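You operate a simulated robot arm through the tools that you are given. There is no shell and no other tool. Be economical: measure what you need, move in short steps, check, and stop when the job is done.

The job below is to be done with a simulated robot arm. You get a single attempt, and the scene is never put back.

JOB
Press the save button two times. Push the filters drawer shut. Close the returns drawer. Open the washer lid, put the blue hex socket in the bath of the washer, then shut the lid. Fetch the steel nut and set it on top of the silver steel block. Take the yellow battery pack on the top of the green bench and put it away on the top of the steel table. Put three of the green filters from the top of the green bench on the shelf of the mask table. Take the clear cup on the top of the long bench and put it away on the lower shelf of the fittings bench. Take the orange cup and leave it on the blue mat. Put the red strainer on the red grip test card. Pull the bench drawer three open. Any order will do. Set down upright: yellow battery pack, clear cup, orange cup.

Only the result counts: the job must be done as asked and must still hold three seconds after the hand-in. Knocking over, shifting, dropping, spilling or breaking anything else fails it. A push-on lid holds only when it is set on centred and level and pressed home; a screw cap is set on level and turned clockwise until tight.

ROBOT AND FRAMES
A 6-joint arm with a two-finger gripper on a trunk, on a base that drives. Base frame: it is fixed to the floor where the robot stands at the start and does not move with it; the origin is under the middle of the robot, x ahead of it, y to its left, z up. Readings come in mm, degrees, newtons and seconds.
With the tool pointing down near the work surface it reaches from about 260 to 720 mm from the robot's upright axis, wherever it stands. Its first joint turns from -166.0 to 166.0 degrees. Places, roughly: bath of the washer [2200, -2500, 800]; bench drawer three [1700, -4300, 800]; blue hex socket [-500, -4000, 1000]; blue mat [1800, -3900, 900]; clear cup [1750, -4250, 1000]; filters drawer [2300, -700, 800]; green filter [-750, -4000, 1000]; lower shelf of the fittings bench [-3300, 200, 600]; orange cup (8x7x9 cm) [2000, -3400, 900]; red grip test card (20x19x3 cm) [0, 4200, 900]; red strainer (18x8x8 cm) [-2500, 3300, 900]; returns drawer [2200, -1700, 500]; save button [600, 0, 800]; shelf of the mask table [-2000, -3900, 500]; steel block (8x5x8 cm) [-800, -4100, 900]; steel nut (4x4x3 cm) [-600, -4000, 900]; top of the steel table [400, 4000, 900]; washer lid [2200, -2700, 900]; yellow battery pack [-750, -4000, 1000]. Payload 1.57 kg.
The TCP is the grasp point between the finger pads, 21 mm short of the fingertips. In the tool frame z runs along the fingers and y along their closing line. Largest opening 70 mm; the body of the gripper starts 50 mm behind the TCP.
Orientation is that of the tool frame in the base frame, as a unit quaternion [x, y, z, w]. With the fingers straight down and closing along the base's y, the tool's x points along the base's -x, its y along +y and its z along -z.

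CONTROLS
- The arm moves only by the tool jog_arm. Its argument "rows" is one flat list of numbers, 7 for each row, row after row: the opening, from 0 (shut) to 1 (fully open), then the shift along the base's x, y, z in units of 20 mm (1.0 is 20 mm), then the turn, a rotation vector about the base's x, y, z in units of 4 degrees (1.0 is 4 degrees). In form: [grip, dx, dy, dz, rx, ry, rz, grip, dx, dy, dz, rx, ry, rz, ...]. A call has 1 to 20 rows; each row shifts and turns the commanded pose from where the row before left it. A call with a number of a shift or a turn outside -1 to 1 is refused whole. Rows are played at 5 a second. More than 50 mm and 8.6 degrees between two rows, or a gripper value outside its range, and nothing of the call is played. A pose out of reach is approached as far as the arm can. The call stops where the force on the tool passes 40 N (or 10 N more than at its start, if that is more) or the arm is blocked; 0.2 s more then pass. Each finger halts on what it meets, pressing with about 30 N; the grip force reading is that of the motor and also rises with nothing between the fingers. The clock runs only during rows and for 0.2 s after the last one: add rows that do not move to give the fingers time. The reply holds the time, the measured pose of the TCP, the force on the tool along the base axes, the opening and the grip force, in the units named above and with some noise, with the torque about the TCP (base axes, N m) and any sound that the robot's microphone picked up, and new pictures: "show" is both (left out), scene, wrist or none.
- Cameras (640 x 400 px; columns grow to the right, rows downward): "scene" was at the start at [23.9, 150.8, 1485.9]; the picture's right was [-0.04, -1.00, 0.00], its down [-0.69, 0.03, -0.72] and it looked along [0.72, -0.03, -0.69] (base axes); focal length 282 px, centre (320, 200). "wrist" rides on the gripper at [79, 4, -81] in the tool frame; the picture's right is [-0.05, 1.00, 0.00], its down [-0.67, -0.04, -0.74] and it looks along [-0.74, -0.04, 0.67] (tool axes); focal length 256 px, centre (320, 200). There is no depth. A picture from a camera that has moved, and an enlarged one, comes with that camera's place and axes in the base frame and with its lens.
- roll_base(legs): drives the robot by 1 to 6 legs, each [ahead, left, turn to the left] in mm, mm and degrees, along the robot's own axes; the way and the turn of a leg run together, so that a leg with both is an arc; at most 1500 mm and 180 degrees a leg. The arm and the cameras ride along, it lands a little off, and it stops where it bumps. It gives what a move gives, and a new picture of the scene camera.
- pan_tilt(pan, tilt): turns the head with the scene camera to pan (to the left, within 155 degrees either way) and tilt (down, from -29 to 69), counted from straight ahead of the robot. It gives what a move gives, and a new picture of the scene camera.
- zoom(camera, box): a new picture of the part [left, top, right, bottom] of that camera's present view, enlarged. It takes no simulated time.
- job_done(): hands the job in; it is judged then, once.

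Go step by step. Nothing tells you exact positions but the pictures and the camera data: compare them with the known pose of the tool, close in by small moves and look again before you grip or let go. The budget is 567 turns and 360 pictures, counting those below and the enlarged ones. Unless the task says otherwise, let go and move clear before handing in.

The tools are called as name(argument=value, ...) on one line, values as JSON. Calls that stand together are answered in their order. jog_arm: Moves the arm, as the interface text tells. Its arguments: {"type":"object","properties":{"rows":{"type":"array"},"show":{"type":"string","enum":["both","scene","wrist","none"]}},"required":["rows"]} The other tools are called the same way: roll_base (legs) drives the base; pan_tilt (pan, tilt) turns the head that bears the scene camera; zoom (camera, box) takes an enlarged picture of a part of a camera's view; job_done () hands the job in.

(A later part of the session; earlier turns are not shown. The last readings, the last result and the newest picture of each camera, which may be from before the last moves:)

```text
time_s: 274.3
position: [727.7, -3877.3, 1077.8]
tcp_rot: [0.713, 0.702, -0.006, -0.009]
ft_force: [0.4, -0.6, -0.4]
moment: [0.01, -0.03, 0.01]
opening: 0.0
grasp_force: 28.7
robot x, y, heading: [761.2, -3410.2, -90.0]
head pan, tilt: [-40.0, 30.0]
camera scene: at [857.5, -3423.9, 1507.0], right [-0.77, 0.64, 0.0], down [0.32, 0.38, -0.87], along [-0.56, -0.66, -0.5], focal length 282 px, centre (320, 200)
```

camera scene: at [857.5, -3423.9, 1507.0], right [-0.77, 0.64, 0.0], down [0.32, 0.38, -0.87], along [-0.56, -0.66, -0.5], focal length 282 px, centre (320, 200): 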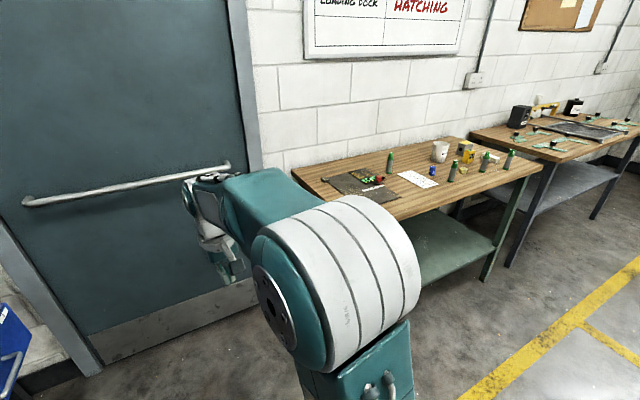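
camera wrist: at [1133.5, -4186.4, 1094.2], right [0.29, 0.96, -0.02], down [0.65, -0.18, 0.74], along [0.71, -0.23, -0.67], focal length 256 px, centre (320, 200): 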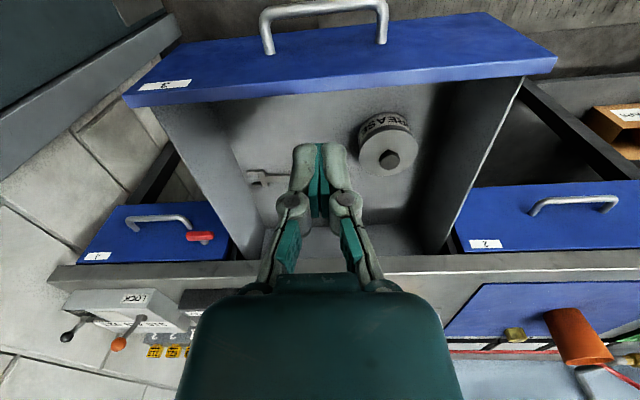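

The green bench with the filters, battery and socket is ahead to the right. I slide west 1350 mm, staying back, and look at its top.

roll_base(legs=[[-120, 0, 0], [0, -1350, 0]])

pan_tilt(pan=0, tilt=40)

```text
time_s: 281.9
position: [-625.2, -3767.7, 1076.8]
tcp_rot: [0.709, 0.705, -0.007, -0.009]
ft_force: [0.3, 0.1, -0.7]
moment: [0.02, 0.02, 0.0]
opening: 0.3
grasp_force: 28.6
robot x, y, heading: [-601.7, -3302.2, -89.2]
head pan, tilt: [-40.0, 30.0]
camera scene: at [-500.3, -3312.2, 1507.0], right [-0.77, 0.63, 0.0], down [0.32, 0.39, -0.87], along [-0.55, -0.67, -0.5], focal length 282 px, centre (320, 200)
```

scene: 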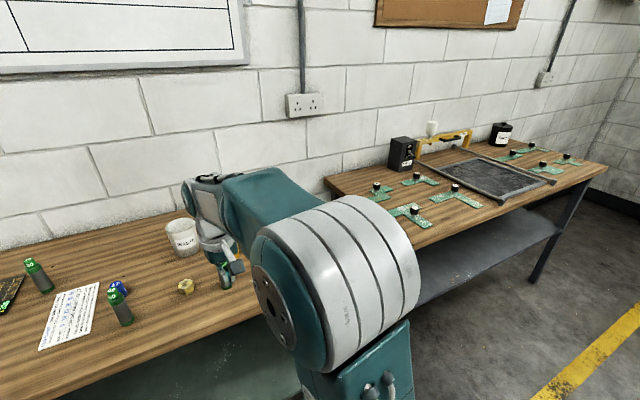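

```text
time_s: 283.0
position: [-626.3, -3766.5, 1075.8]
tcp_rot: [0.708, 0.706, -0.006, -0.008]
ft_force: [0.4, -0.5, 0.4]
moment: [-0.02, -0.01, 0.01]
opening: 0.1
grasp_force: 28.0
robot x, y, heading: [-599.1, -3299.7, -89.2]
head pan, tilt: [0.0, 40.0]
camera scene: at [-443.2, -3327.3, 1491.7], right [-1.0, -0.01, 0.0], down [-0.01, 0.64, -0.77], along [0.01, -0.77, -0.64], focal length 282 px, centre (320, 200)
```

scene: 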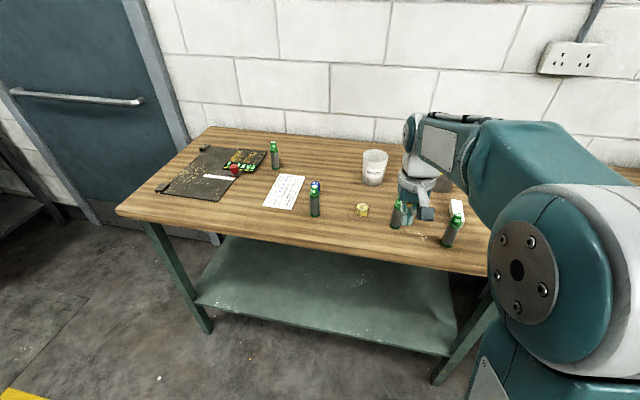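

zoom(camera="scene", box=[140, 120, 480, 270])

zoom(camera="scene", box=[280, 130, 400, 230])

jog_arm(rows=[0, 0, 0, 0, 0, 0, 0], show="wrist")

```text
1.88 times, centred on (310, 195) of scene
camera zoom: at [-443.2, -3327.3, 1491.7], right [-1.0, -0.01, 0.0], down [-0.01, 0.64, -0.77], along [0.01, -0.77, -0.64], focal length 530 px, centre (339, 209)
```

zoom: 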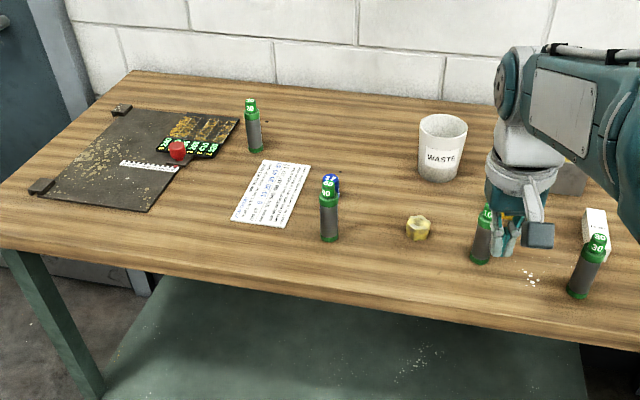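

```text
4.00 times, centred on (340, 180) of scene
camera zoom: at [-443.2, -3327.3, 1491.7], right [-1.0, -0.01, 0.0], down [-0.01, 0.64, -0.77], along [0.01, -0.77, -0.64], focal length 1126 px, centre (240, 280)
```

zoom: 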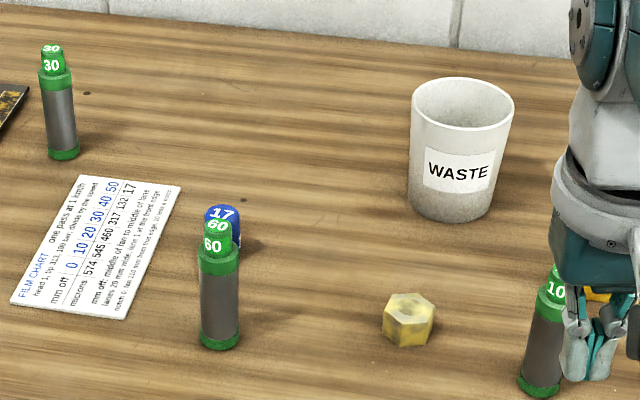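

```text
time_s: 283.4
position: [-625.9, -3768.7, 1077.5]
tcp_rot: [0.708, 0.706, -0.007, -0.009]
ft_force: [0.8, -0.4, 0.1]
moment: [0.0, -0.01, 0.02]
opening: 0.0
grasp_force: 28.5
robot x, y, heading: [-601.2, -3302.9, -89.5]
head pan, tilt: [0.0, 40.0]
camera wrist: at [-619.9, -3689.4, 1157.8], right [1.0, -0.06, -0.02], down [-0.02, -0.67, 0.74], along [-0.06, -0.74, -0.67], focal length 256 px, centre (320, 200)
```

wrist: 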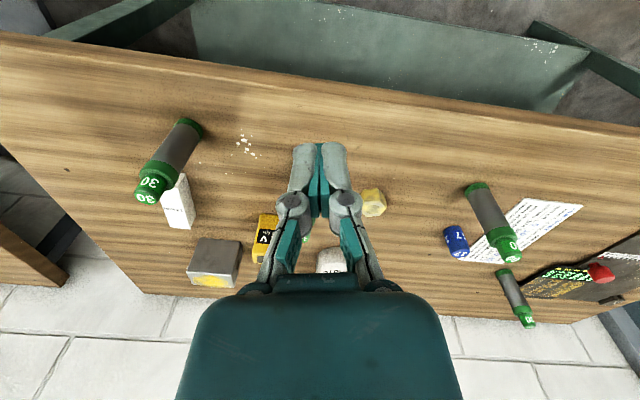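

I see four green filters, the blue socket ("17") near (-419, -4069), the nut, the silver block and the yellow battery. The bench is yawed about 11°, so I square up in front of the socket.

roll_base(legs=[[0, 295, -11.7], [185, 0, 0]])

jog_arm(rows=[1, 0, 0, 0, 0, 0, 0, 1, 0, 0, 0, 0, 0, 0, 1, 0, 0, 0, 0, 0, 0], show="wrist")

```text
time_s: 286.5
position: [-459.3, -3961.3, 1077.6]
tcp_rot: [0.776, 0.631, -0.005, -0.01]
ft_force: [-0.3, 0.2, -0.4]
moment: [0.01, 0.01, 0.01]
opening: 0.1
grasp_force: 28.5
robot x, y, heading: [-337.9, -3507.6, -100.6]
head pan, tilt: [0.0, 40.0]
camera scene: at [-190.1, -3565.7, 1491.4], right [-0.98, 0.19, 0.0], down [0.12, 0.63, -0.77], along [-0.15, -0.75, -0.64], focal length 282 px, centre (320, 200)
```

scene: 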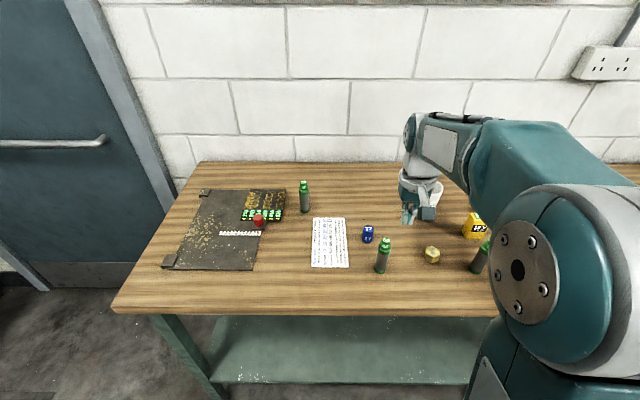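

```text
time_s: 287.3
position: [-460.7, -3960.5, 1077.3]
tcp_rot: [0.776, 0.631, -0.005, -0.009]
ft_force: [0.6, 0.2, 0.8]
moment: [0.0, 0.01, 0.01]
opening: 69.9
grasp_force: 0.0
robot x, y, heading: [-339.7, -3509.4, -100.6]
head pan, tilt: [0.0, 40.0]
camera wrist: at [-438.9, -3884.5, 1157.9], right [0.97, -0.26, -0.02], down [-0.16, -0.65, 0.74], along [-0.2, -0.72, -0.67], focal length 256 px, centre (320, 200)
```

wrist: 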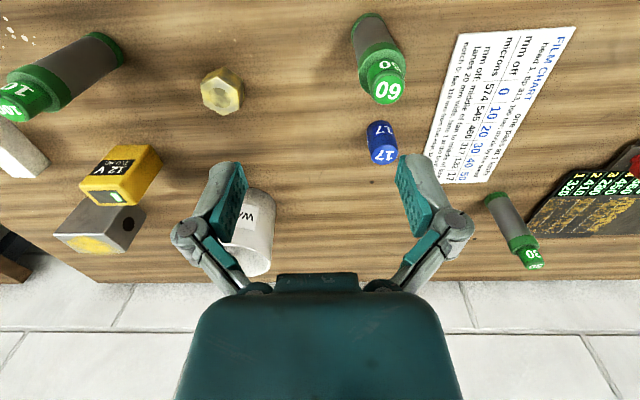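

The socket is at about (-419, -4066). A filter stands in front of it, so I yaw the hand 60° to keep the wrist camera clear of it while moving above the socket.

jog_arm(rows=[1, 0.14, -0.35, 0, 0, 0, -1, 1, 0.14, -0.35, 0, 0, 0, -1, 1, 0.14, -0.35, 0, 0, 0, -1, 1, 0.14, -0.35, 0, 0, 0, -1, 1, 0.14, -0.35, 0, 0, 0, -1, 1, 0.14, -0.35, 0, 0, 0, -1, 1, 0.14, -0.35, 0, 0, 0, -1, 1, 0.14, -0.35, 0, 0, 0, -1, 1, 0.14, -0.35, 0, 0, 0, -1, 1, 0.14, -0.35, 0, 0, 0, -1, 1, 0.14, -0.35, 0, 0, 0, -1, 1, 0.14, -0.35, 0, 0, 0, -1, 1, 0.14, -0.35, 0, 0, 0, -1, 1, 0.14, -0.35, 0, 0, 0, -1, 1, 0.14, -0.35, 0, 0, 0, -1, 1, 0, 0, -0.9, 0, 0, 0, 1, 0, 0, -0.9, 0, 0, 0, 1, 0, 0, 0, 0, 0, 0])

```text
time_s: 291.1
position: [-418.7, -4065.5, 1040.7]
tcp_rot: [0.987, 0.158, 0.0, -0.01]
ft_force: [0.6, 0.4, 0.2]
moment: [-0.03, 0.01, 0.02]
opening: 69.8
grasp_force: 0.0
robot x, y, heading: [-340.7, -3508.8, -100.6]
head pan, tilt: [0.0, 40.0]
camera scene: at [-192.3, -3565.9, 1491.6], right [-0.98, 0.19, 0.0], down [0.12, 0.63, -0.77], along [-0.14, -0.75, -0.64], focal length 282 px, centre (320, 200)
camera wrist: at [-341.1, -4047.0, 1121.5], right [0.26, -0.96, -0.02], down [-0.64, -0.19, 0.74], along [-0.72, -0.18, -0.67], focal length 256 px, centre (320, 200)
```

scene: 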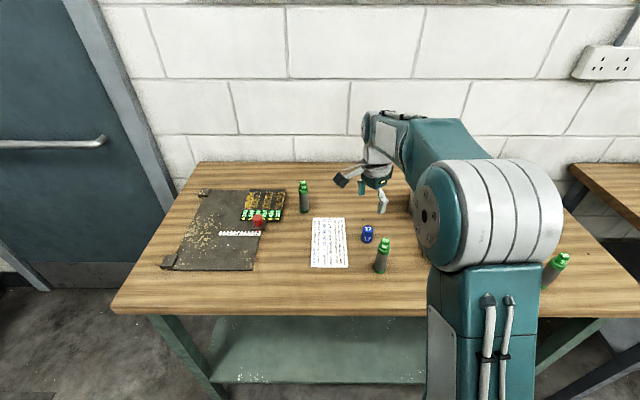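
wrist: 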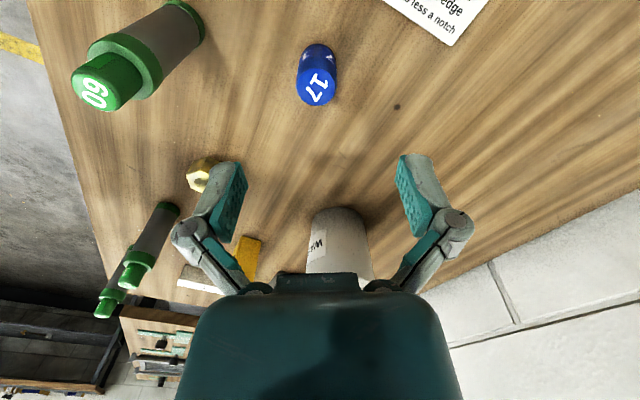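

Refined socket position (-419, -4061). I descend to just above and look.

jog_arm(rows=[1, 0, 0.25, -0.95, 0, 0, 0, 1, 0, 0, -0.95, 0, 0, 0, 1, 0, 0, -0.95, 0, 0, 0, 1, 0, 0, -0.95, 0, 0, 0, 1, 0, 0, -0.5, 0, 0, 0, 1, 0, 0, 0, 0, 0, 0], show="wrist")

```text
time_s: 292.5
position: [-419.3, -4060.5, 954.3]
tcp_rot: [0.987, 0.159, -0.001, -0.01]
ft_force: [0.8, 0.4, -0.6]
moment: [-0.03, 0.0, 0.01]
opening: 70.0
grasp_force: 0.1
robot x, y, heading: [-343.3, -3507.8, -100.9]
head pan, tilt: [0.0, 40.0]
camera wrist: at [-342.4, -4041.8, 1035.2], right [0.26, -0.96, -0.02], down [-0.64, -0.19, 0.74], along [-0.72, -0.18, -0.67], focal length 256 px, centre (320, 200)
```

wrist: 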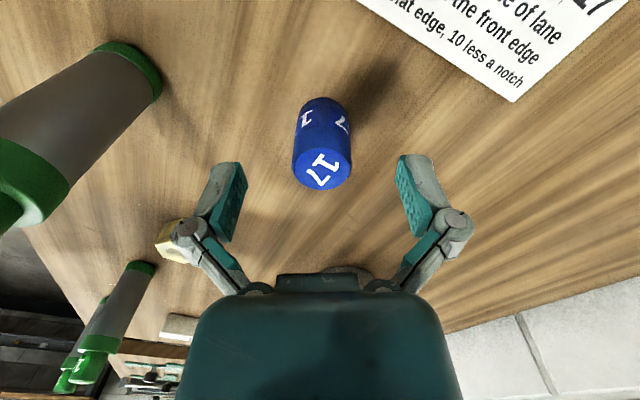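

Well centred; top z ≈ 946, table ≈ 905. I descend 23 mm and grip.

jog_arm(rows=[1, 0, 0, -0.6, 0, 0, 0, 1, 0, 0, -0.55, 0, 0, 0, 1, 0, 0, 0, 0, 0, 0, 0.3, 0, 0, 0, 0, 0, 0, 0, 0, 0, 0, 0, 0, 0, 0, 0, 0, 0, 0, 0, 0, 0, 0, 0, 0, 0, 0], show="wrist")

```text
refused: rows must hold 7 numbers for each row
```

jog_arm(rows=[1, 0, 0, -0.6, 0, 0, 0, 1, 0, 0, -0.55, 0, 0, 0, 1, 0, 0, 0, 0, 0, 0, 0.3, 0, 0, 0, 0, 0, 0, 0, 0, 0, 0, 0, 0, 0, 0, 0, 0, 0, 0, 0, 0], show="wrist")

```text
time_s: 293.9
position: [-420.6, -4060.1, 932.4]
tcp_rot: [0.987, 0.158, -0.001, -0.01]
ft_force: [1.9, 2.3, 11.7]
moment: [-0.01, 0.01, 0.02]
opening: 28.1
grasp_force: 30.4
robot x, y, heading: [-339.7, -3509.0, -100.7]
head pan, tilt: [0.0, 40.0]
camera wrist: at [-342.4, -4041.5, 1013.6], right [0.26, -0.96, -0.02], down [-0.64, -0.19, 0.74], along [-0.72, -0.18, -0.67], focal length 256 px, centre (320, 200)
```

wrist: 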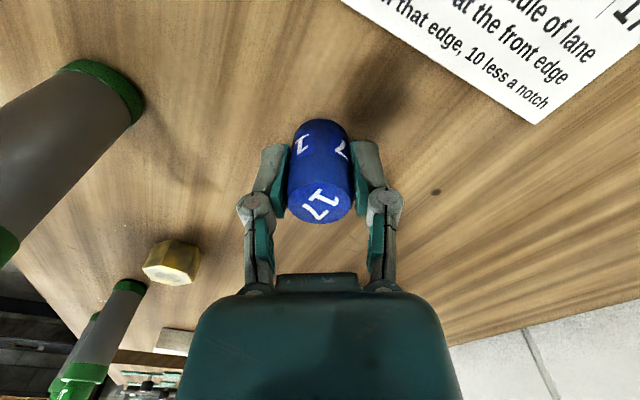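

Socket held. I lift it, undo the yaw, and back away from the bench.

jog_arm(rows=[0, 0, 0, 0.95, 0, 0, 0, 0, 0, 0, 0.95, 0, 0, 0, 0, 0, 0, 0.95, 0, 0, 0, 0, 0, 0, 0.95, 0, 0, 0, 0, 0, 0, 0.95, 0, 0, 0, 0, 0, 0, 0.95, 0, 0, 0, 0, 0, 0, 0.95, 0, 0, 0, 0, 0, 0, 0.95, 0, 0, 0], show="wrist")

jog_arm(rows=[0, 0.1, 0.45, 0, 0, 0, 1, 0, 0.1, 0.45, 0, 0, 0, 1, 0, 0.1, 0.45, 0, 0, 0, 1, 0, 0.1, 0.45, 0, 0, 0, 1, 0, 0.1, 0.45, 0, 0, 0, 1, 0, 0.1, 0.45, 0, 0, 0, 1, 0, 0.1, 0.45, 0, 0, 0, 1, 0, 0.1, 0.45, 0, 0, 0, 1, 0, 0.1, 0.45, 0, 0, 0, 1, 0, 0.1, 0.45, 0, 0, 0, 1, 0, 0.1, 0.45, 0, 0, 0, 1, 0, 0.1, 0.45, 0, 0, 0, 1, 0, 0.1, 0.45, 0, 0, 0, 1, 0, 0.1, 0.45, 0, 0, 0, 1, 0, 0.1, 0.45, 0, 0, 0, 1], show="none")

roll_base(legs=[[-600, 0, 0], [0, 0, 88]])

```text
time_s: 295.7
position: [-418.8, -4061.2, 1085.1]
tcp_rot: [0.987, 0.158, -0.001, -0.011]
ft_force: [0.0, -0.3, -1.2]
moment: [0.01, 0.01, 0.0]
opening: 28.2
grasp_force: 30.3
robot x, y, heading: [-339.7, -3506.0, -100.8]
head pan, tilt: [0.0, 40.0]
camera wrist: at [-341.0, -4041.9, 1165.5], right [0.26, -0.96, -0.02], down [-0.64, -0.19, 0.74], along [-0.72, -0.18, -0.67], focal length 256 px, centre (320, 200)
```

wrist: 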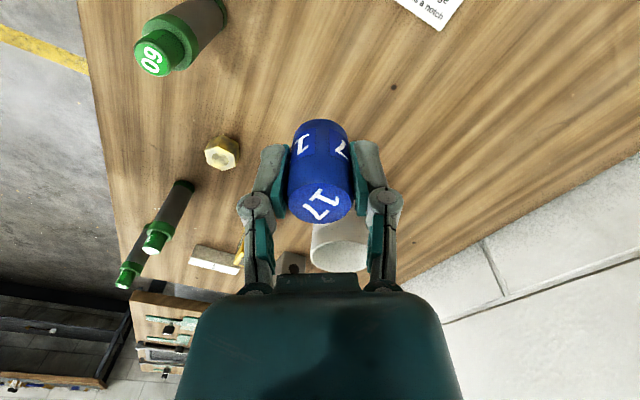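

```text
time_s: 298.9
position: [-389.0, -3925.0, 1084.3]
tcp_rot: [0.775, 0.632, -0.004, -0.009]
ft_force: [-0.3, -0.1, -0.6]
moment: [0.0, 0.0, -0.03]
opening: 28.1
grasp_force: 30.3
robot x, y, heading: [-340.2, -3507.2, -100.8]
head pan, tilt: [0.0, 40.0]
```

```text
time_s: 306.1
position: [188.8, -2978.7, 1084.3]
tcp_rot: [0.113, 0.993, -0.01, -0.002]
ft_force: [-1.2, 0.0, -0.6]
moment: [0.04, -0.01, -0.05]
opening: 27.8
grasp_force: 29.9
robot x, y, heading: [-225.5, -2923.9, -12.2]
head pan, tilt: [0.0, 40.0]
camera scene: at [-168.3, -2776.1, 1491.6], right [-0.21, -0.98, 0.0], down [-0.63, 0.13, -0.77], along [0.75, -0.16, -0.64], focal length 282 px, centre (320, 200)
```

scene: 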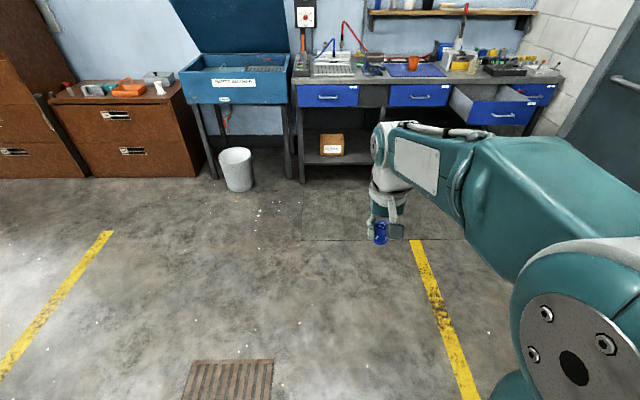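

I drive diagonally to a spot left of the bucket, from where the left part of the bath is in reach.

roll_base(legs=[[850, 600, 0], [700, 610, -0.8]])

pan_tilt(pan=-15, tilt=45)

```text
time_s: 315.9
position: [1967.2, -2135.2, 1083.6]
tcp_rot: [0.122, 0.992, -0.011, -0.003]
ft_force: [-0.5, 0.1, -1.2]
moment: [-0.02, 0.02, 0.0]
opening: 28.1
grasp_force: 30.3
robot x, y, heading: [1555.7, -2069.4, -13.1]
head pan, tilt: [0.0, 40.0]
camera scene: at [1613.7, -1927.5, 1491.8], right [-0.23, -0.97, 0.0], down [-0.63, 0.15, -0.77], along [0.75, -0.17, -0.64], focal length 282 px, centre (320, 200)
```

scene: 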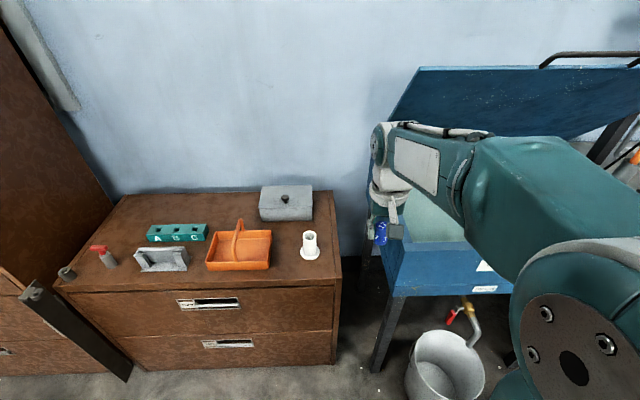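

```text
time_s: 316.7
position: [1966.9, -2135.1, 1084.7]
tcp_rot: [0.122, 0.992, -0.009, -0.003]
ft_force: [0.2, -0.7, -0.5]
moment: [-0.03, 0.0, -0.03]
opening: 27.7
grasp_force: 30.3
robot x, y, heading: [1548.6, -2071.7, -13.2]
head pan, tilt: [-15.0, 45.0]
camera scene: at [1602.8, -1945.5, 1484.4], right [-0.47, -0.88, 0.0], down [-0.62, 0.33, -0.71], along [0.62, -0.33, -0.71], focal length 282 px, centre (320, 200)
```

scene: 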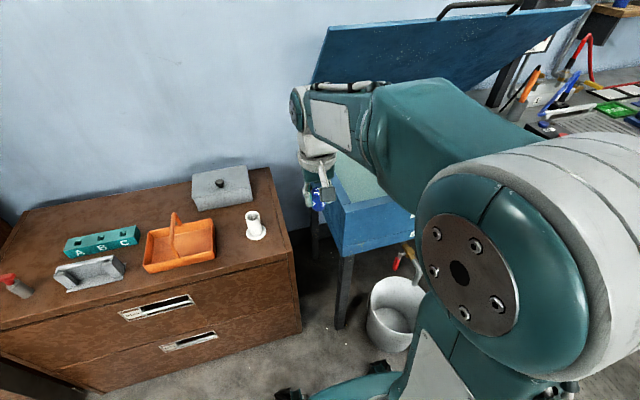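

The wheel is near the bucket, so I stay here; the bath's near-left part at (2101, -2407) is within reach. I swing the hand over it at height.

jog_arm(rows=[0, 0.447, -0.907, 0, 0, 0, 0, 0, 0.447, -0.907, 0, 0, 0, 0, 0, 0.447, -0.907, 0, 0, 0, 0, 0, 0.447, -0.907, 0, 0, 0, 0, 0, 0.447, -0.907, 0, 0, 0, 0, 0, 0.447, -0.907, 0, 0, 0, 0, 0, 0.447, -0.907, 0, 0, 0, 0, 0, 0.447, -0.907, 0, 0, 0, 0, 0, 0.447, -0.907, 0, 0, 0, 0, 0, 0.447, -0.907, 0, 0, 0, 0, 0, 0.447, -0.907, 0, 0, 0, 0, 0, 0.447, -0.907, 0, 0, 0, 0, 0, 0.447, -0.907, 0, 0, 0, 0, 0, 0.447, -0.907, 0, 0, 0, 0, 0, 0.447, -0.907, 0, 0, 0, 0])

```text
time_s: 319.9
position: [2101.0, -2407.9, 1083.4]
tcp_rot: [0.122, 0.992, -0.009, -0.004]
ft_force: [0.4, 0.0, -0.9]
moment: [-0.04, -0.06, -0.02]
opening: 27.6
grasp_force: 30.1
robot x, y, heading: [1554.0, -2072.5, -13.3]
head pan, tilt: [-15.0, 45.0]
camera scene: at [1603.6, -1947.3, 1484.5], right [-0.47, -0.88, 0.0], down [-0.62, 0.33, -0.71], along [0.62, -0.33, -0.71], focal length 282 px, centre (320, 200)
camera wrist: at [2025.5, -2383.0, 1164.7], right [0.29, 0.96, -0.02], down [0.64, -0.18, 0.74], along [0.71, -0.23, -0.67], focal length 256 px, centre (320, 200)
```

scene: 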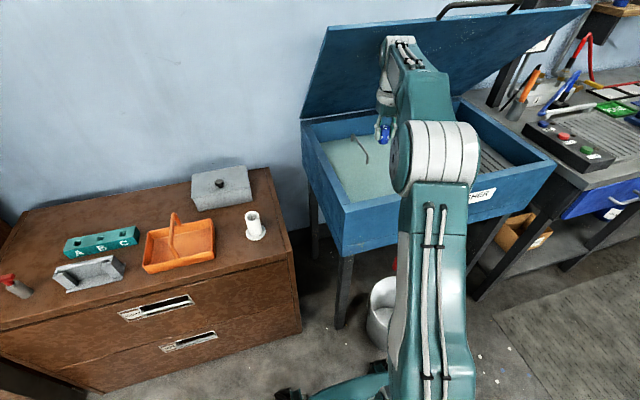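
wrist: 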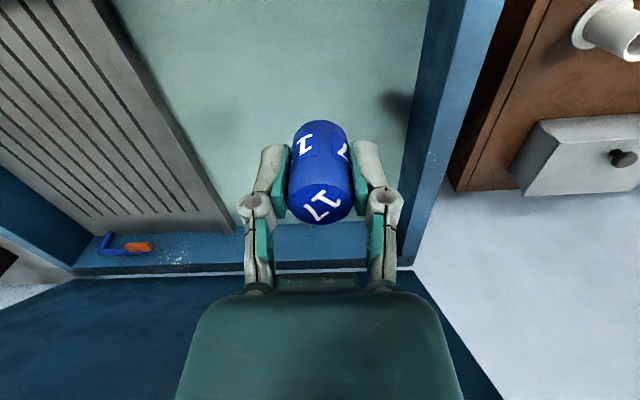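

The socket is over the bath. I descend to z ≈ 950 and check.

jog_arm(rows=[0, 0, 0, -0.95, 0, 0, 0, 0, 0, 0, -0.95, 0, 0, 0, 0, 0, 0, -0.95, 0, 0, 0, 0, 0, 0, -0.95, 0, 0, 0, 0, 0, 0, -0.95, 0, 0, 0, 0, 0, 0, -0.95, 0, 0, 0, 0, 0, 0, -0.95, 0, 0, 0, 0, 0, 0, 0, 0, 0, 0])

```text
time_s: 321.7
position: [2098.7, -2407.2, 950.5]
tcp_rot: [0.121, 0.993, -0.011, -0.002]
ft_force: [-0.1, -0.7, -0.7]
moment: [-0.01, 0.01, -0.01]
opening: 27.9
grasp_force: 29.6
robot x, y, heading: [1554.7, -2071.2, -13.1]
head pan, tilt: [-15.0, 45.0]
camera scene: at [1603.7, -1946.9, 1484.5], right [-0.47, -0.88, 0.0], down [-0.62, 0.33, -0.71], along [0.62, -0.33, -0.71], focal length 282 px, centre (320, 200)
camera wrist: at [2024.3, -2382.8, 1031.1], right [0.29, 0.96, -0.02], down [0.64, -0.18, 0.74], along [0.71, -0.23, -0.67], focal length 256 px, centre (320, 200)
```

scene: 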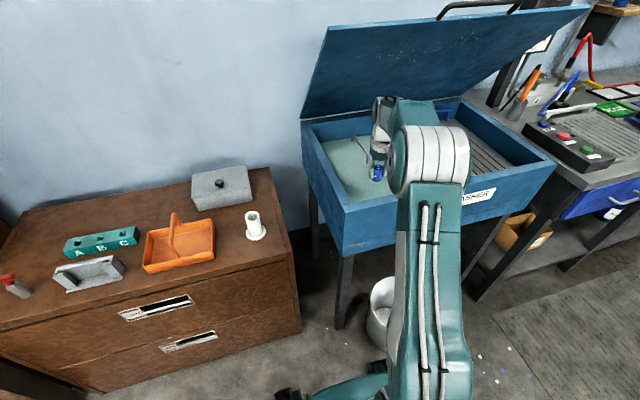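
wrist: 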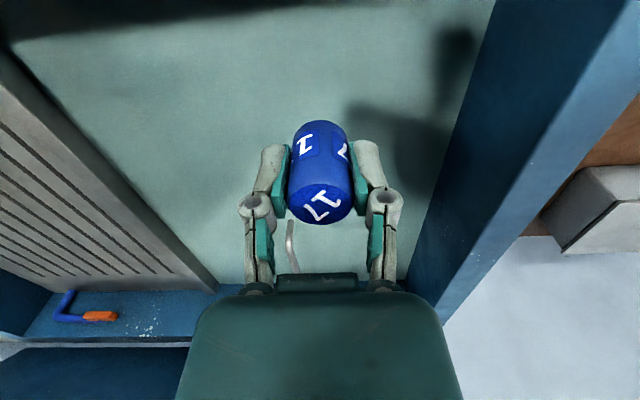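

I move 50 mm farther in so the wrist camera clears the front wall, then descend to about z = 880.

jog_arm(rows=[0, 0.8, -0.19, 0, 0, 0, 0, 0, 0.8, -0.19, 0, 0, 0, 0, 0, 0.8, -0.19, 0, 0, 0, 0, 0, 0, 0, -0.9, 0, 0, 0, 0, 0, 0, -0.9, 0, 0, 0, 0, 0, 0, -0.9, 0, 0, 0, 0, 0, 0, -0.5, 0, 0, 0, 0, 0, 0, 0, 0, 0, 0])

```text
time_s: 323.5
position: [2148.5, -2420.0, 886.4]
tcp_rot: [0.122, 0.992, -0.01, -0.003]
ft_force: [0.2, -0.3, -0.9]
moment: [-0.04, -0.02, -0.02]
opening: 27.7
grasp_force: 29.8
robot x, y, heading: [1552.9, -2069.1, -13.1]
head pan, tilt: [-15.0, 45.0]
camera scene: at [1604.0, -1947.0, 1484.5], right [-0.47, -0.88, 0.0], down [-0.62, 0.33, -0.71], along [0.62, -0.33, -0.71], focal length 282 px, centre (320, 200)
camera wrist: at [2073.2, -2395.0, 967.5], right [0.29, 0.96, -0.02], down [0.64, -0.18, 0.74], along [0.71, -0.23, -0.67], focal length 256 px, centre (320, 200)
```

scene: 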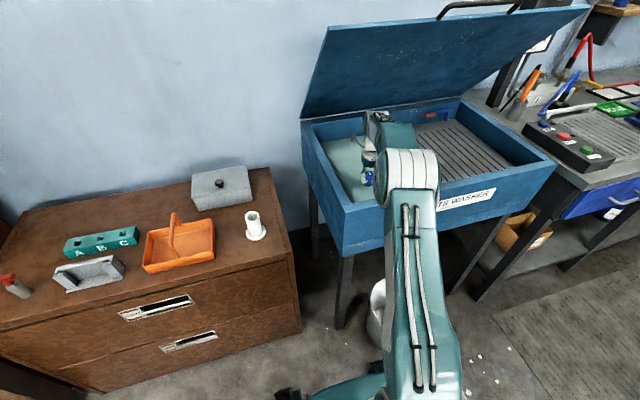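
wrist: 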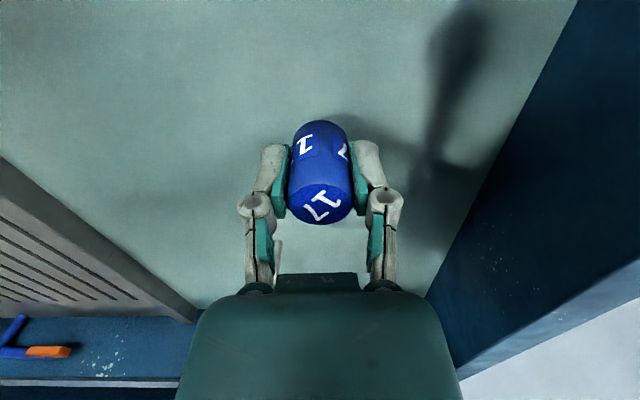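

jog_arm(rows=[0, 0, 0, -0.5, 0, 0, 0, 0, 0, 0, -0.5, 0, 0, 0, 0, 0, 0, -0.5, 0, 0, 0, 0, 0, 0, 0, 0, 0, 0], show="none")

jog_arm(rows=[0, 0, 0, -0.4, 0, 0, 0, 0, 0, 0, -0.3, 0, 0, 0, 0, 0, 0, 0, 0, 0, 0])

```text
time_s: 324.5
position: [2147.5, -2419.2, 856.6]
tcp_rot: [0.121, 0.993, -0.01, -0.004]
ft_force: [0.3, 0.1, -0.1]
moment: [0.0, 0.02, 0.01]
opening: 28.1
grasp_force: 30.0
robot x, y, heading: [1552.2, -2072.5, -13.2]
head pan, tilt: [-15.0, 45.0]
```

```text
time_s: 325.3
position: [2148.2, -2418.5, 841.7]
tcp_rot: [0.122, 0.992, -0.01, -0.003]
ft_force: [0.0, 0.1, 0.0]
moment: [-0.01, -0.02, 0.0]
opening: 27.9
grasp_force: 30.1
robot x, y, heading: [1552.5, -2068.4, -13.1]
head pan, tilt: [-15.0, 45.0]
camera scene: at [1604.0, -1947.0, 1484.5], right [-0.47, -0.88, 0.0], down [-0.62, 0.33, -0.71], along [0.62, -0.33, -0.71], focal length 282 px, centre (320, 200)
camera wrist: at [2072.9, -2394.1, 923.7], right [0.29, 0.96, -0.02], down [0.64, -0.18, 0.74], along [0.71, -0.23, -0.67], focal length 256 px, centre (320, 200)
```

scene: 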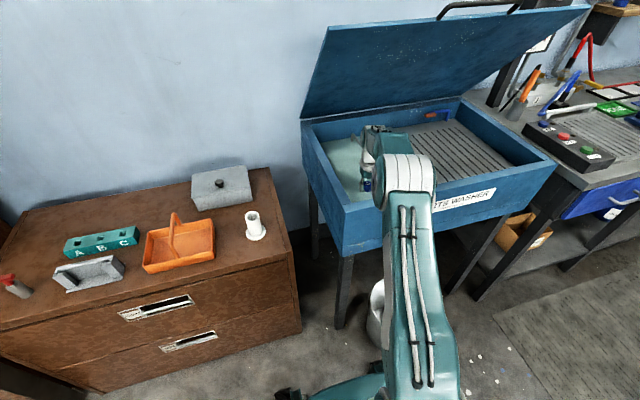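
wrist: 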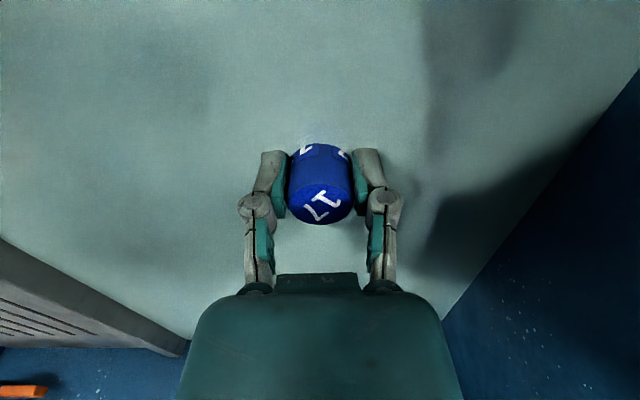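

The socket's lower end dips below the liquid surface. I lower another 24 mm in steps, feeling for the floor.

jog_arm(rows=[0, 0, 0, -0.3, 0, 0, 0, 0, 0, 0, -0.3, 0, 0, 0], show="none")

jog_arm(rows=[0, 0, 0, -0.3, 0, 0, 0, 0, 0, 0, -0.3, 0, 0, 0], show="none")

```text
time_s: 325.9
position: [2148.6, -2419.5, 831.4]
tcp_rot: [0.121, 0.993, -0.01, -0.003]
ft_force: [0.4, 0.4, -1.2]
moment: [0.0, 0.01, 0.0]
opening: 27.8
grasp_force: 30.0
robot x, y, heading: [1554.0, -2068.0, -13.0]
head pan, tilt: [-15.0, 45.0]
```

```text
time_s: 326.5
position: [2149.0, -2419.8, 818.9]
tcp_rot: [0.121, 0.993, -0.01, -0.003]
ft_force: [0.5, 0.0, -1.2]
moment: [0.05, 0.0, -0.02]
opening: 27.9
grasp_force: 29.9
robot x, y, heading: [1554.0, -2070.9, -13.0]
head pan, tilt: [-15.0, 45.0]
```

jog_arm(rows=[0, 0, 0, -0.3, 0, 0, 0, 0, 0, 0, -0.3, 0, 0, 0], show="wrist")

```text
time_s: 327.1
position: [2148.3, -2420.0, 806.8]
tcp_rot: [0.122, 0.993, -0.01, -0.003]
ft_force: [-0.3, 0.3, -0.6]
moment: [0.0, -0.03, -0.01]
opening: 27.9
grasp_force: 30.0
robot x, y, heading: [1552.7, -2068.4, -13.1]
head pan, tilt: [-15.0, 45.0]
camera wrist: at [2073.0, -2394.5, 887.7], right [0.29, 0.96, -0.02], down [0.64, -0.18, 0.74], along [0.71, -0.23, -0.67], focal length 256 px, centre (320, 200)
```

wrist: 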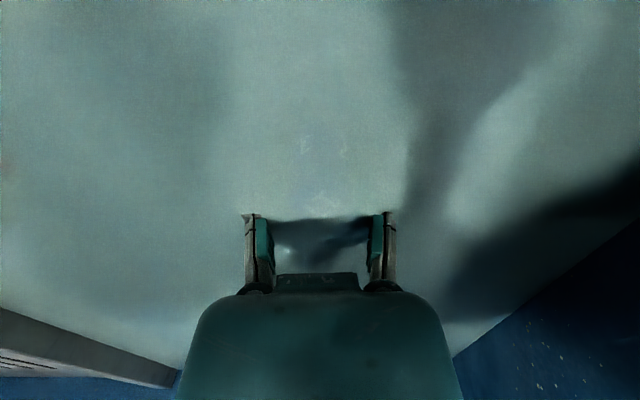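

The socket is fully submerged. I release it here and rise.

jog_arm(rows=[0.5, 0, 0, 0, 0, 0, 0, 0.8, 0, 0, 0, 0, 0, 0, 0.8, 0, 0, 0, 0, 0, 0, 0.8, 0, 0, 0.6, 0, 0, 0, 0.8, 0, 0, 0.9, 0, 0, 0, 0.8, 0, 0, 0.9, 0, 0, 0, 0.8, 0, 0, 0.9, 0, 0, 0, 0.8, 0, 0, 0.9, 0, 0, 0, 0.8, 0, 0, 0.9, 0, 0, 0, 0.8, 0, 0, 0.9, 0, 0, 0, 0.8, 0, 0, 0.9, 0, 0, 0, 0.8, 0, 0, 0.9, 0, 0, 0, 0.8, 0, 0, 0.9, 0, 0, 0, 0.8, 0, 0, 0.9, 0, 0, 0, 0.8, 0, 0, 0.9, 0, 0, 0])

```text
time_s: 330.3
position: [2148.4, -2418.7, 1016.3]
tcp_rot: [0.121, 0.993, -0.009, -0.003]
ft_force: [-1.0, -0.1, -0.2]
moment: [-0.02, -0.01, 0.0]
opening: 56.0
grasp_force: 0.2
robot x, y, heading: [1550.1, -2072.7, -13.0]
head pan, tilt: [-15.0, 45.0]
camera scene: at [1603.9, -1946.9, 1484.5], right [-0.47, -0.88, 0.0], down [-0.62, 0.33, -0.71], along [0.62, -0.33, -0.71], focal length 282 px, centre (320, 200)
camera wrist: at [2073.0, -2394.4, 1097.8], right [0.29, 0.96, -0.02], down [0.64, -0.18, 0.74], along [0.71, -0.23, -0.67], focal length 256 px, centre (320, 200)
```

scene: 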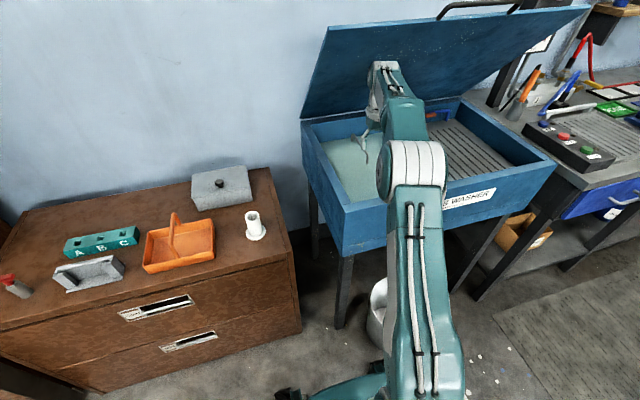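
wrist: 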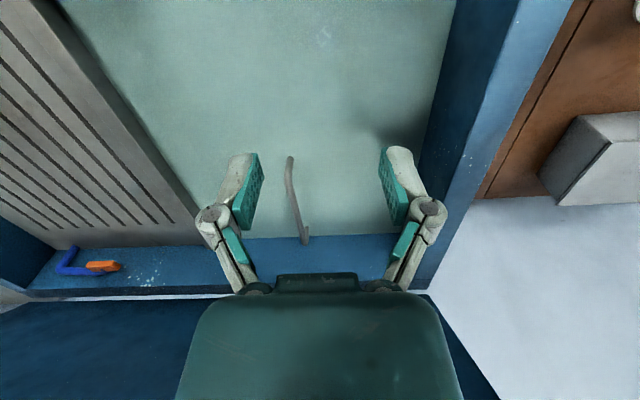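

The socket lies in the bath. I retract the hand over the rim and drive round to the right-hand spot used before to shut the lid.

jog_arm(rows=[0, 0, 0, 0.9, 0, 0, 0, 0, 0, 0, 0.9, 0, 0, 0, 0, 0, 0, 0.9, 0, 0, 0, 0, -0.6, 0.9, 0, 0, 0, 0, 0, -0.6, 0.9, 0, 0, 0, 0, 0, -0.6, 0.9, 0, 0, 0, 0, 0, -0.6, 0.9, 0, 0, 0, 0, 0, -0.6, 0.9, 0, 0, 0, 0, 0, -0.6, 0.9, 0, 0, 0, 0, 0, -0.6, 0.9, 0, 0, 0, 0, 0, -0.6, 0.9, 0, 0, 0, 0, 0, -0.6, 0.9, 0, 0, 0, 0, 0, -0.6, 0.9, 0, 0, 0, 0, 0, -0.6, 0.9, 0, 0, 0, 0, 0, -0.6, 0.9, 0, 0, 0, 0, 0, -0.6, 0.9, 0, 0, 0, 0, 0, -0.6, 0.6, 0.3, 0, 0, 0], show="none")

roll_base(legs=[[-580, 0, 0], [0, -740, 0]])

```text
time_s: 333.9
position: [1982.1, -2172.8, 1076.0]
tcp_rot: [0.122, 0.992, -0.011, -0.004]
ft_force: [0.6, -0.6, 0.1]
moment: [0.0, 0.0, 0.01]
opening: 0.0
grasp_force: 29.1
robot x, y, heading: [1552.3, -2068.0, -13.0]
head pan, tilt: [-15.0, 45.0]
```

```text
time_s: 340.8
position: [1256.4, -2759.8, 1077.1]
tcp_rot: [0.117, 0.993, -0.011, -0.003]
ft_force: [0.8, -0.4, -0.2]
moment: [-0.02, -0.01, -0.01]
opening: 0.0
grasp_force: 28.7
robot x, y, heading: [828.4, -2659.2, -12.7]
head pan, tilt: [-15.0, 45.0]
camera scene: at [876.4, -2534.9, 1484.1], right [-0.46, -0.89, 0.0], down [-0.63, 0.32, -0.71], along [0.63, -0.33, -0.71], focal length 282 px, centre (320, 200)
```

scene: 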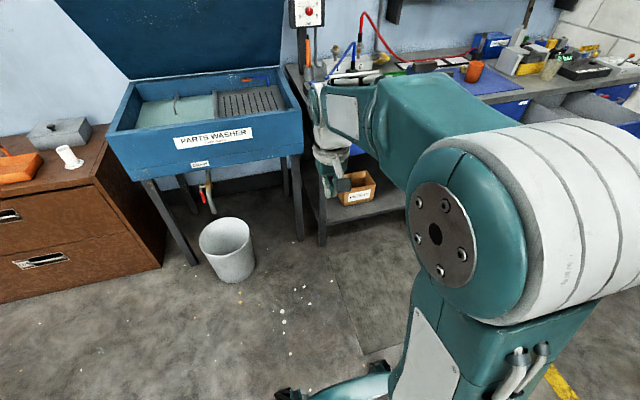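

I set the hand at the gateway start and pitch it forward again.

jog_arm(rows=[0, -0.71, -0.1, 0.1, 0, 0, 0, 0, -0.71, -0.1, 0.1, 0, 0, 0, 0, -0.71, -0.1, 0.1, 0.25, -0.1, 0, 0, 0, 0, -0.98, -0.206, -0.914, 0, 0, 0, 0, -0.98, -0.206, -0.914, 0, 0, 0, 0, -0.98, -0.206, -0.914, 0, 0, 0, 0, -0.98, -0.206, -0.914, 0, 0, 0, 0, -0.98, -0.206, -0.914, 0, 0, 0, 0, -0.98, -0.206, -0.914, 0, 0, 0, 0, -0.98, -0.206, -0.914, 0, 0, 0, 0, -0.98, -0.206, -0.914, 0, 0, 0, 0, -0.98, -0.206, -0.914, 0, 0, 0, 0, -0.98, -0.206, -0.914, 0, 0, 0, 0, -0.98, -0.206, -0.914, 0, 0, 0, 0, -0.98, -0.206, -0.914, 0, 0, 0, 0, -0.98, -0.206, -0.914, 0, 0, 0, 0, -0.98, -0.206, -0.914, 0, 0, 0, 0, -0.98, -0.206, -0.914, 0, 0, 0, 0, -0.98, -0.206, -0.914, 0], show="none")

```text
time_s: 344.8
position: [1250.0, -2783.7, 778.4]
tcp_rot: [0.101, 0.86, -0.052, 0.498]
ft_force: [-0.3, -0.6, 0.5]
moment: [0.0, 0.0, 0.02]
opening: 0.2
grasp_force: 28.6
out of reach, approached as far as the arm can: row 12, 13, 14, 15, 16
robot x, y, heading: [831.0, -2662.8, -12.9]
head pan, tilt: [-15.0, 45.0]
```

jog_arm(rows=[0, 0.137, 0.61, 1, -0.066, -0.293, 0, 0, 0.137, 0.61, 1, -0.066, -0.293, 0, 0, 0.137, 0.61, 1, -0.066, -0.293, 0, 0, 0.137, 0.61, 1, -0.066, -0.293, 0, 0, 0.137, 0.61, 1, -0.066, -0.293, 0, 0, 0.137, 0.61, 1, -0.066, -0.293, 0, 0, 0.137, 0.61, 1, -0.066, -0.293, 0, 0, 0.137, 0.61, 1, -0.066, -0.293, 0, 0, 0.137, 0.61, 1, -0.066, -0.293, 0, 0, 0.137, 0.61, 1, -0.066, -0.293, 0, 0, 0.137, 0.61, 1, -0.066, -0.293, 0, 0, 0.137, 0.61, 1, -0.066, -0.293, 0, 0, 0.137, 0.61, 1, -0.066, -0.293, 0, 0, 0.137, 0.61, 1, -0.066, -0.293, 0, 0, 0.137, 0.61, 1, -0.066, -0.293, 0, 0, 0.137, 0.61, 1, -0.066, -0.293, 0, 0, 0.137, 0.61, 1, -0.066, -0.293, 0, 0, 0.137, 0.61, 1, -0.066, -0.293, 0, 0, 0.137, 0.61, 1, -0.066, -0.293, 0, 0, 0.137, 0.61, 1, -0.066, -0.293, 0], show="none")

jog_arm(rows=[0, 0.1, 0, 1, 0, 0, 0, 0, 0.1, 0, 1, 0, 0, 0, 0, 0.1, 0, 1, 0, 0, 0, 0, 0.1, 0, 1, 0, 0, 0, 0, 0.1, 0, 1, 0, 0, 0, 0, 0.1, 0, 1, 0, 0, 0, 0, 0.1, 0, 1, 0, 0, 0, 0, 0.1, 0, 1, 0, 0, 0, 0, 0.1, 0, 1, 0, 0, 0, 0, 0.1, 0, 1, 0, 0, 0, 0, 0.1, 0, 1, 0, 0, 0, 0, 0.1, 0, 1, 0, 0, 0], show="none")

```text
time_s: 349.0
position: [1334.0, -2543.7, 1168.2]
tcp_rot: [0.087, 0.738, -0.069, 0.666]
ft_force: [-0.3, 0.3, 0.1]
moment: [-0.03, -0.02, 0.02]
opening: 0.2
grasp_force: 28.4
out of reach, approached as far as the arm can: row 2, 3, 4, 5, 7
robot x, y, heading: [827.5, -2659.5, -12.6]
head pan, tilt: [-15.0, 45.0]
```

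```text
time_s: 351.6
position: [1356.7, -2543.6, 1407.9]
tcp_rot: [0.087, 0.738, -0.069, 0.665]
ft_force: [-0.4, 0.0, 1.0]
moment: [0.03, -0.01, -0.01]
opening: 0.0
grasp_force: 29.1
robot x, y, heading: [825.6, -2660.2, -12.5]
head pan, tilt: [-15.0, 45.0]
```

Hand is at z ≈ 1408, pointing forward. I drive ahead 560 mm so it comes near the open lid's edge.

roll_base(legs=[[560, 30, -0.4]])

pan_tilt(pan=0, tilt=20)

jog_arm(rows=[0, 0, 0, 0, 0, 0, 0], show="wrist")

```text
time_s: 354.8
position: [1905.9, -2640.9, 1407.7]
tcp_rot: [0.09, 0.738, -0.072, 0.665]
ft_force: [0.5, 0.4, -0.2]
moment: [0.02, -0.02, -0.01]
opening: 0.0
grasp_force: 28.2
robot x, y, heading: [1374.0, -2757.6, -13.0]
head pan, tilt: [-15.0, 45.0]
camera scene: at [1424.6, -2630.0, 1484.3], right [-0.47, -0.88, 0.0], down [-0.63, 0.33, -0.71], along [0.62, -0.33, -0.71], focal length 282 px, centre (320, 200)
```

scene: 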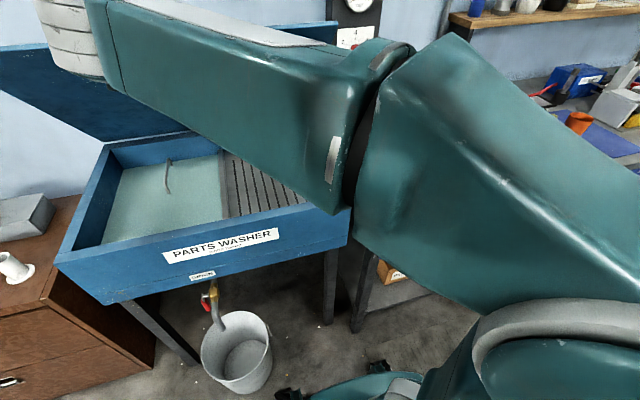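

```text
time_s: 355.7
position: [1905.4, -2638.8, 1407.9]
tcp_rot: [0.09, 0.738, -0.071, 0.665]
ft_force: [-0.4, 0.4, -0.2]
moment: [0.03, 0.02, -0.04]
opening: 0.1
grasp_force: 28.6
robot x, y, heading: [1379.0, -2758.6, -12.8]
head pan, tilt: [0.0, 20.0]
camera scene: at [1443.5, -2612.7, 1522.9], right [-0.22, -0.97, 0.0], down [-0.34, 0.08, -0.94], along [0.92, -0.21, -0.34], focal length 282 px, centre (320, 200)
```

scene: 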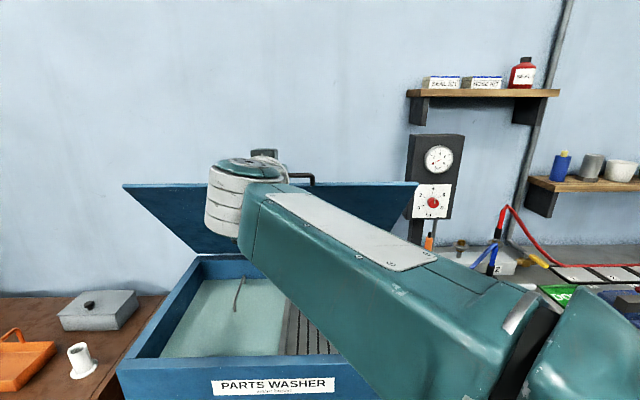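

```text
time_s: 356.1
position: [1905.9, -2641.2, 1407.0]
tcp_rot: [0.09, 0.738, -0.071, 0.665]
ft_force: [-0.2, -0.2, -0.6]
moment: [0.03, 0.02, -0.04]
opening: 0.0
grasp_force: 28.6
robot x, y, heading: [1377.6, -2757.4, -12.7]
head pan, tilt: [0.0, 20.0]
camera wrist: at [1819.8, -2615.0, 1336.6], right [0.23, 0.97, 0.07], down [-0.66, 0.11, 0.74], along [0.71, -0.22, 0.67], focal length 256 px, centre (320, 200)
```

wrist: 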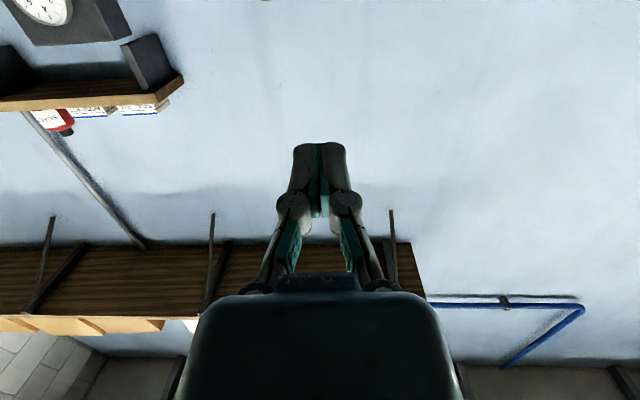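

The bar is at about (2070, …, 1345). I extend 160 mm over it, then press down.

jog_arm(rows=[0, 0.88, -0.195, 0, 0, 0, 0, 0, 0.88, -0.195, 0, 0, 0, 0, 0, 0.88, -0.195, 0, 0, 0, 0, 0, 0.88, -0.195, 0, 0, 0, 0, 0, 0.88, -0.195, 0, 0, 0, 0, 0, 0.88, -0.195, 0, 0, 0, 0, 0, 0.88, -0.195, 0, 0, 0, 0, 0, 0.88, -0.195, 0, 0, 0, 0, 0, 0.88, -0.195, 0, 0, 0, 0, 0, 0, 0, -0.8, 0, 0, 0, 0, 0, 0, -0.8, 0, 0, 0, 0, 0, 0, 0, 0, 0, 0])

```text
time_s: 358.7
position: [2063.9, -2676.0, 1373.7]
tcp_rot: [0.09, 0.738, -0.071, 0.665]
ft_force: [0.2, -0.2, 0.2]
moment: [-0.01, 0.05, 0.02]
opening: 0.0
grasp_force: 28.8
robot x, y, heading: [1377.5, -2758.8, -12.9]
head pan, tilt: [0.0, 20.0]
camera scene: at [1444.5, -2612.5, 1522.9], right [-0.22, -0.97, 0.0], down [-0.33, 0.07, -0.94], along [0.92, -0.21, -0.34], focal length 282 px, centre (320, 200)
camera wrist: at [1978.5, -2650.3, 1303.5], right [0.23, 0.97, 0.07], down [-0.66, 0.11, 0.74], along [0.71, -0.22, 0.67], focal length 256 px, centre (320, 200)
```

scene: 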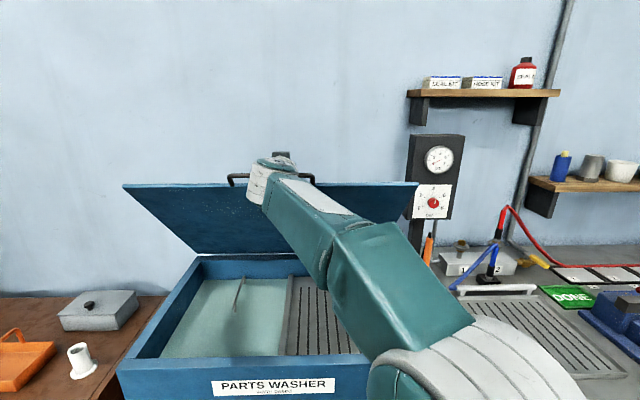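
wrist: 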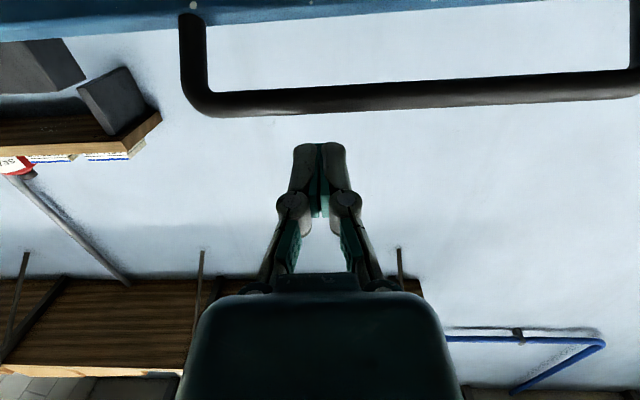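

The bar is some 20 mm past where I thought, so I go 26 mm further forward and then press down along the closing arc.

jog_arm(rows=[0, 0.65, -0.14, 0, 0, 0, 0, 0, 0.65, -0.14, 0, 0, 0, 0, 0, 0, 0, -0.7, 0, 0, 0, 0, -0.5, 0.11, -0.72, 0, 0, 0, 0, -0.6, 0.13, -0.74, 0, 0, 0, 0, -0.62, 0.14, -0.76, 0, 0, 0, 0, -0.6, 0.13, -0.78, 0, 0, 0])

```text
time_s: 360.3
position: [2045.2, -2670.8, 1300.8]
tcp_rot: [0.091, 0.737, -0.073, 0.665]
ft_force: [0.4, 0.2, 1.9]
moment: [-0.01, 0.01, 0.06]
opening: 0.1
grasp_force: 28.7
robot x, y, heading: [1375.5, -2757.9, -12.7]
head pan, tilt: [0.0, 20.0]
camera scene: at [1444.2, -2612.6, 1522.9], right [-0.22, -0.97, 0.0], down [-0.33, 0.08, -0.94], along [0.92, -0.21, -0.34], focal length 282 px, centre (320, 200)
camera wrist: at [1958.6, -2645.4, 1230.0], right [0.23, 0.97, 0.07], down [-0.66, 0.11, 0.74], along [0.71, -0.22, 0.67], focal length 256 px, centre (320, 200)
```

scene: 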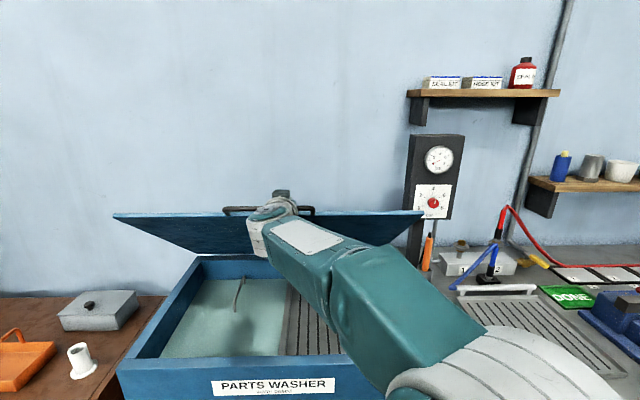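
wrist: 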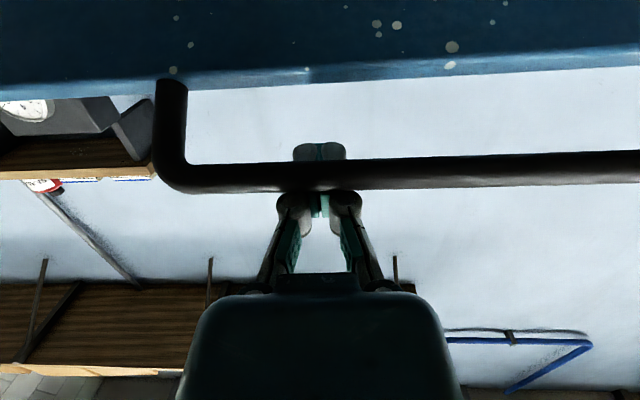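

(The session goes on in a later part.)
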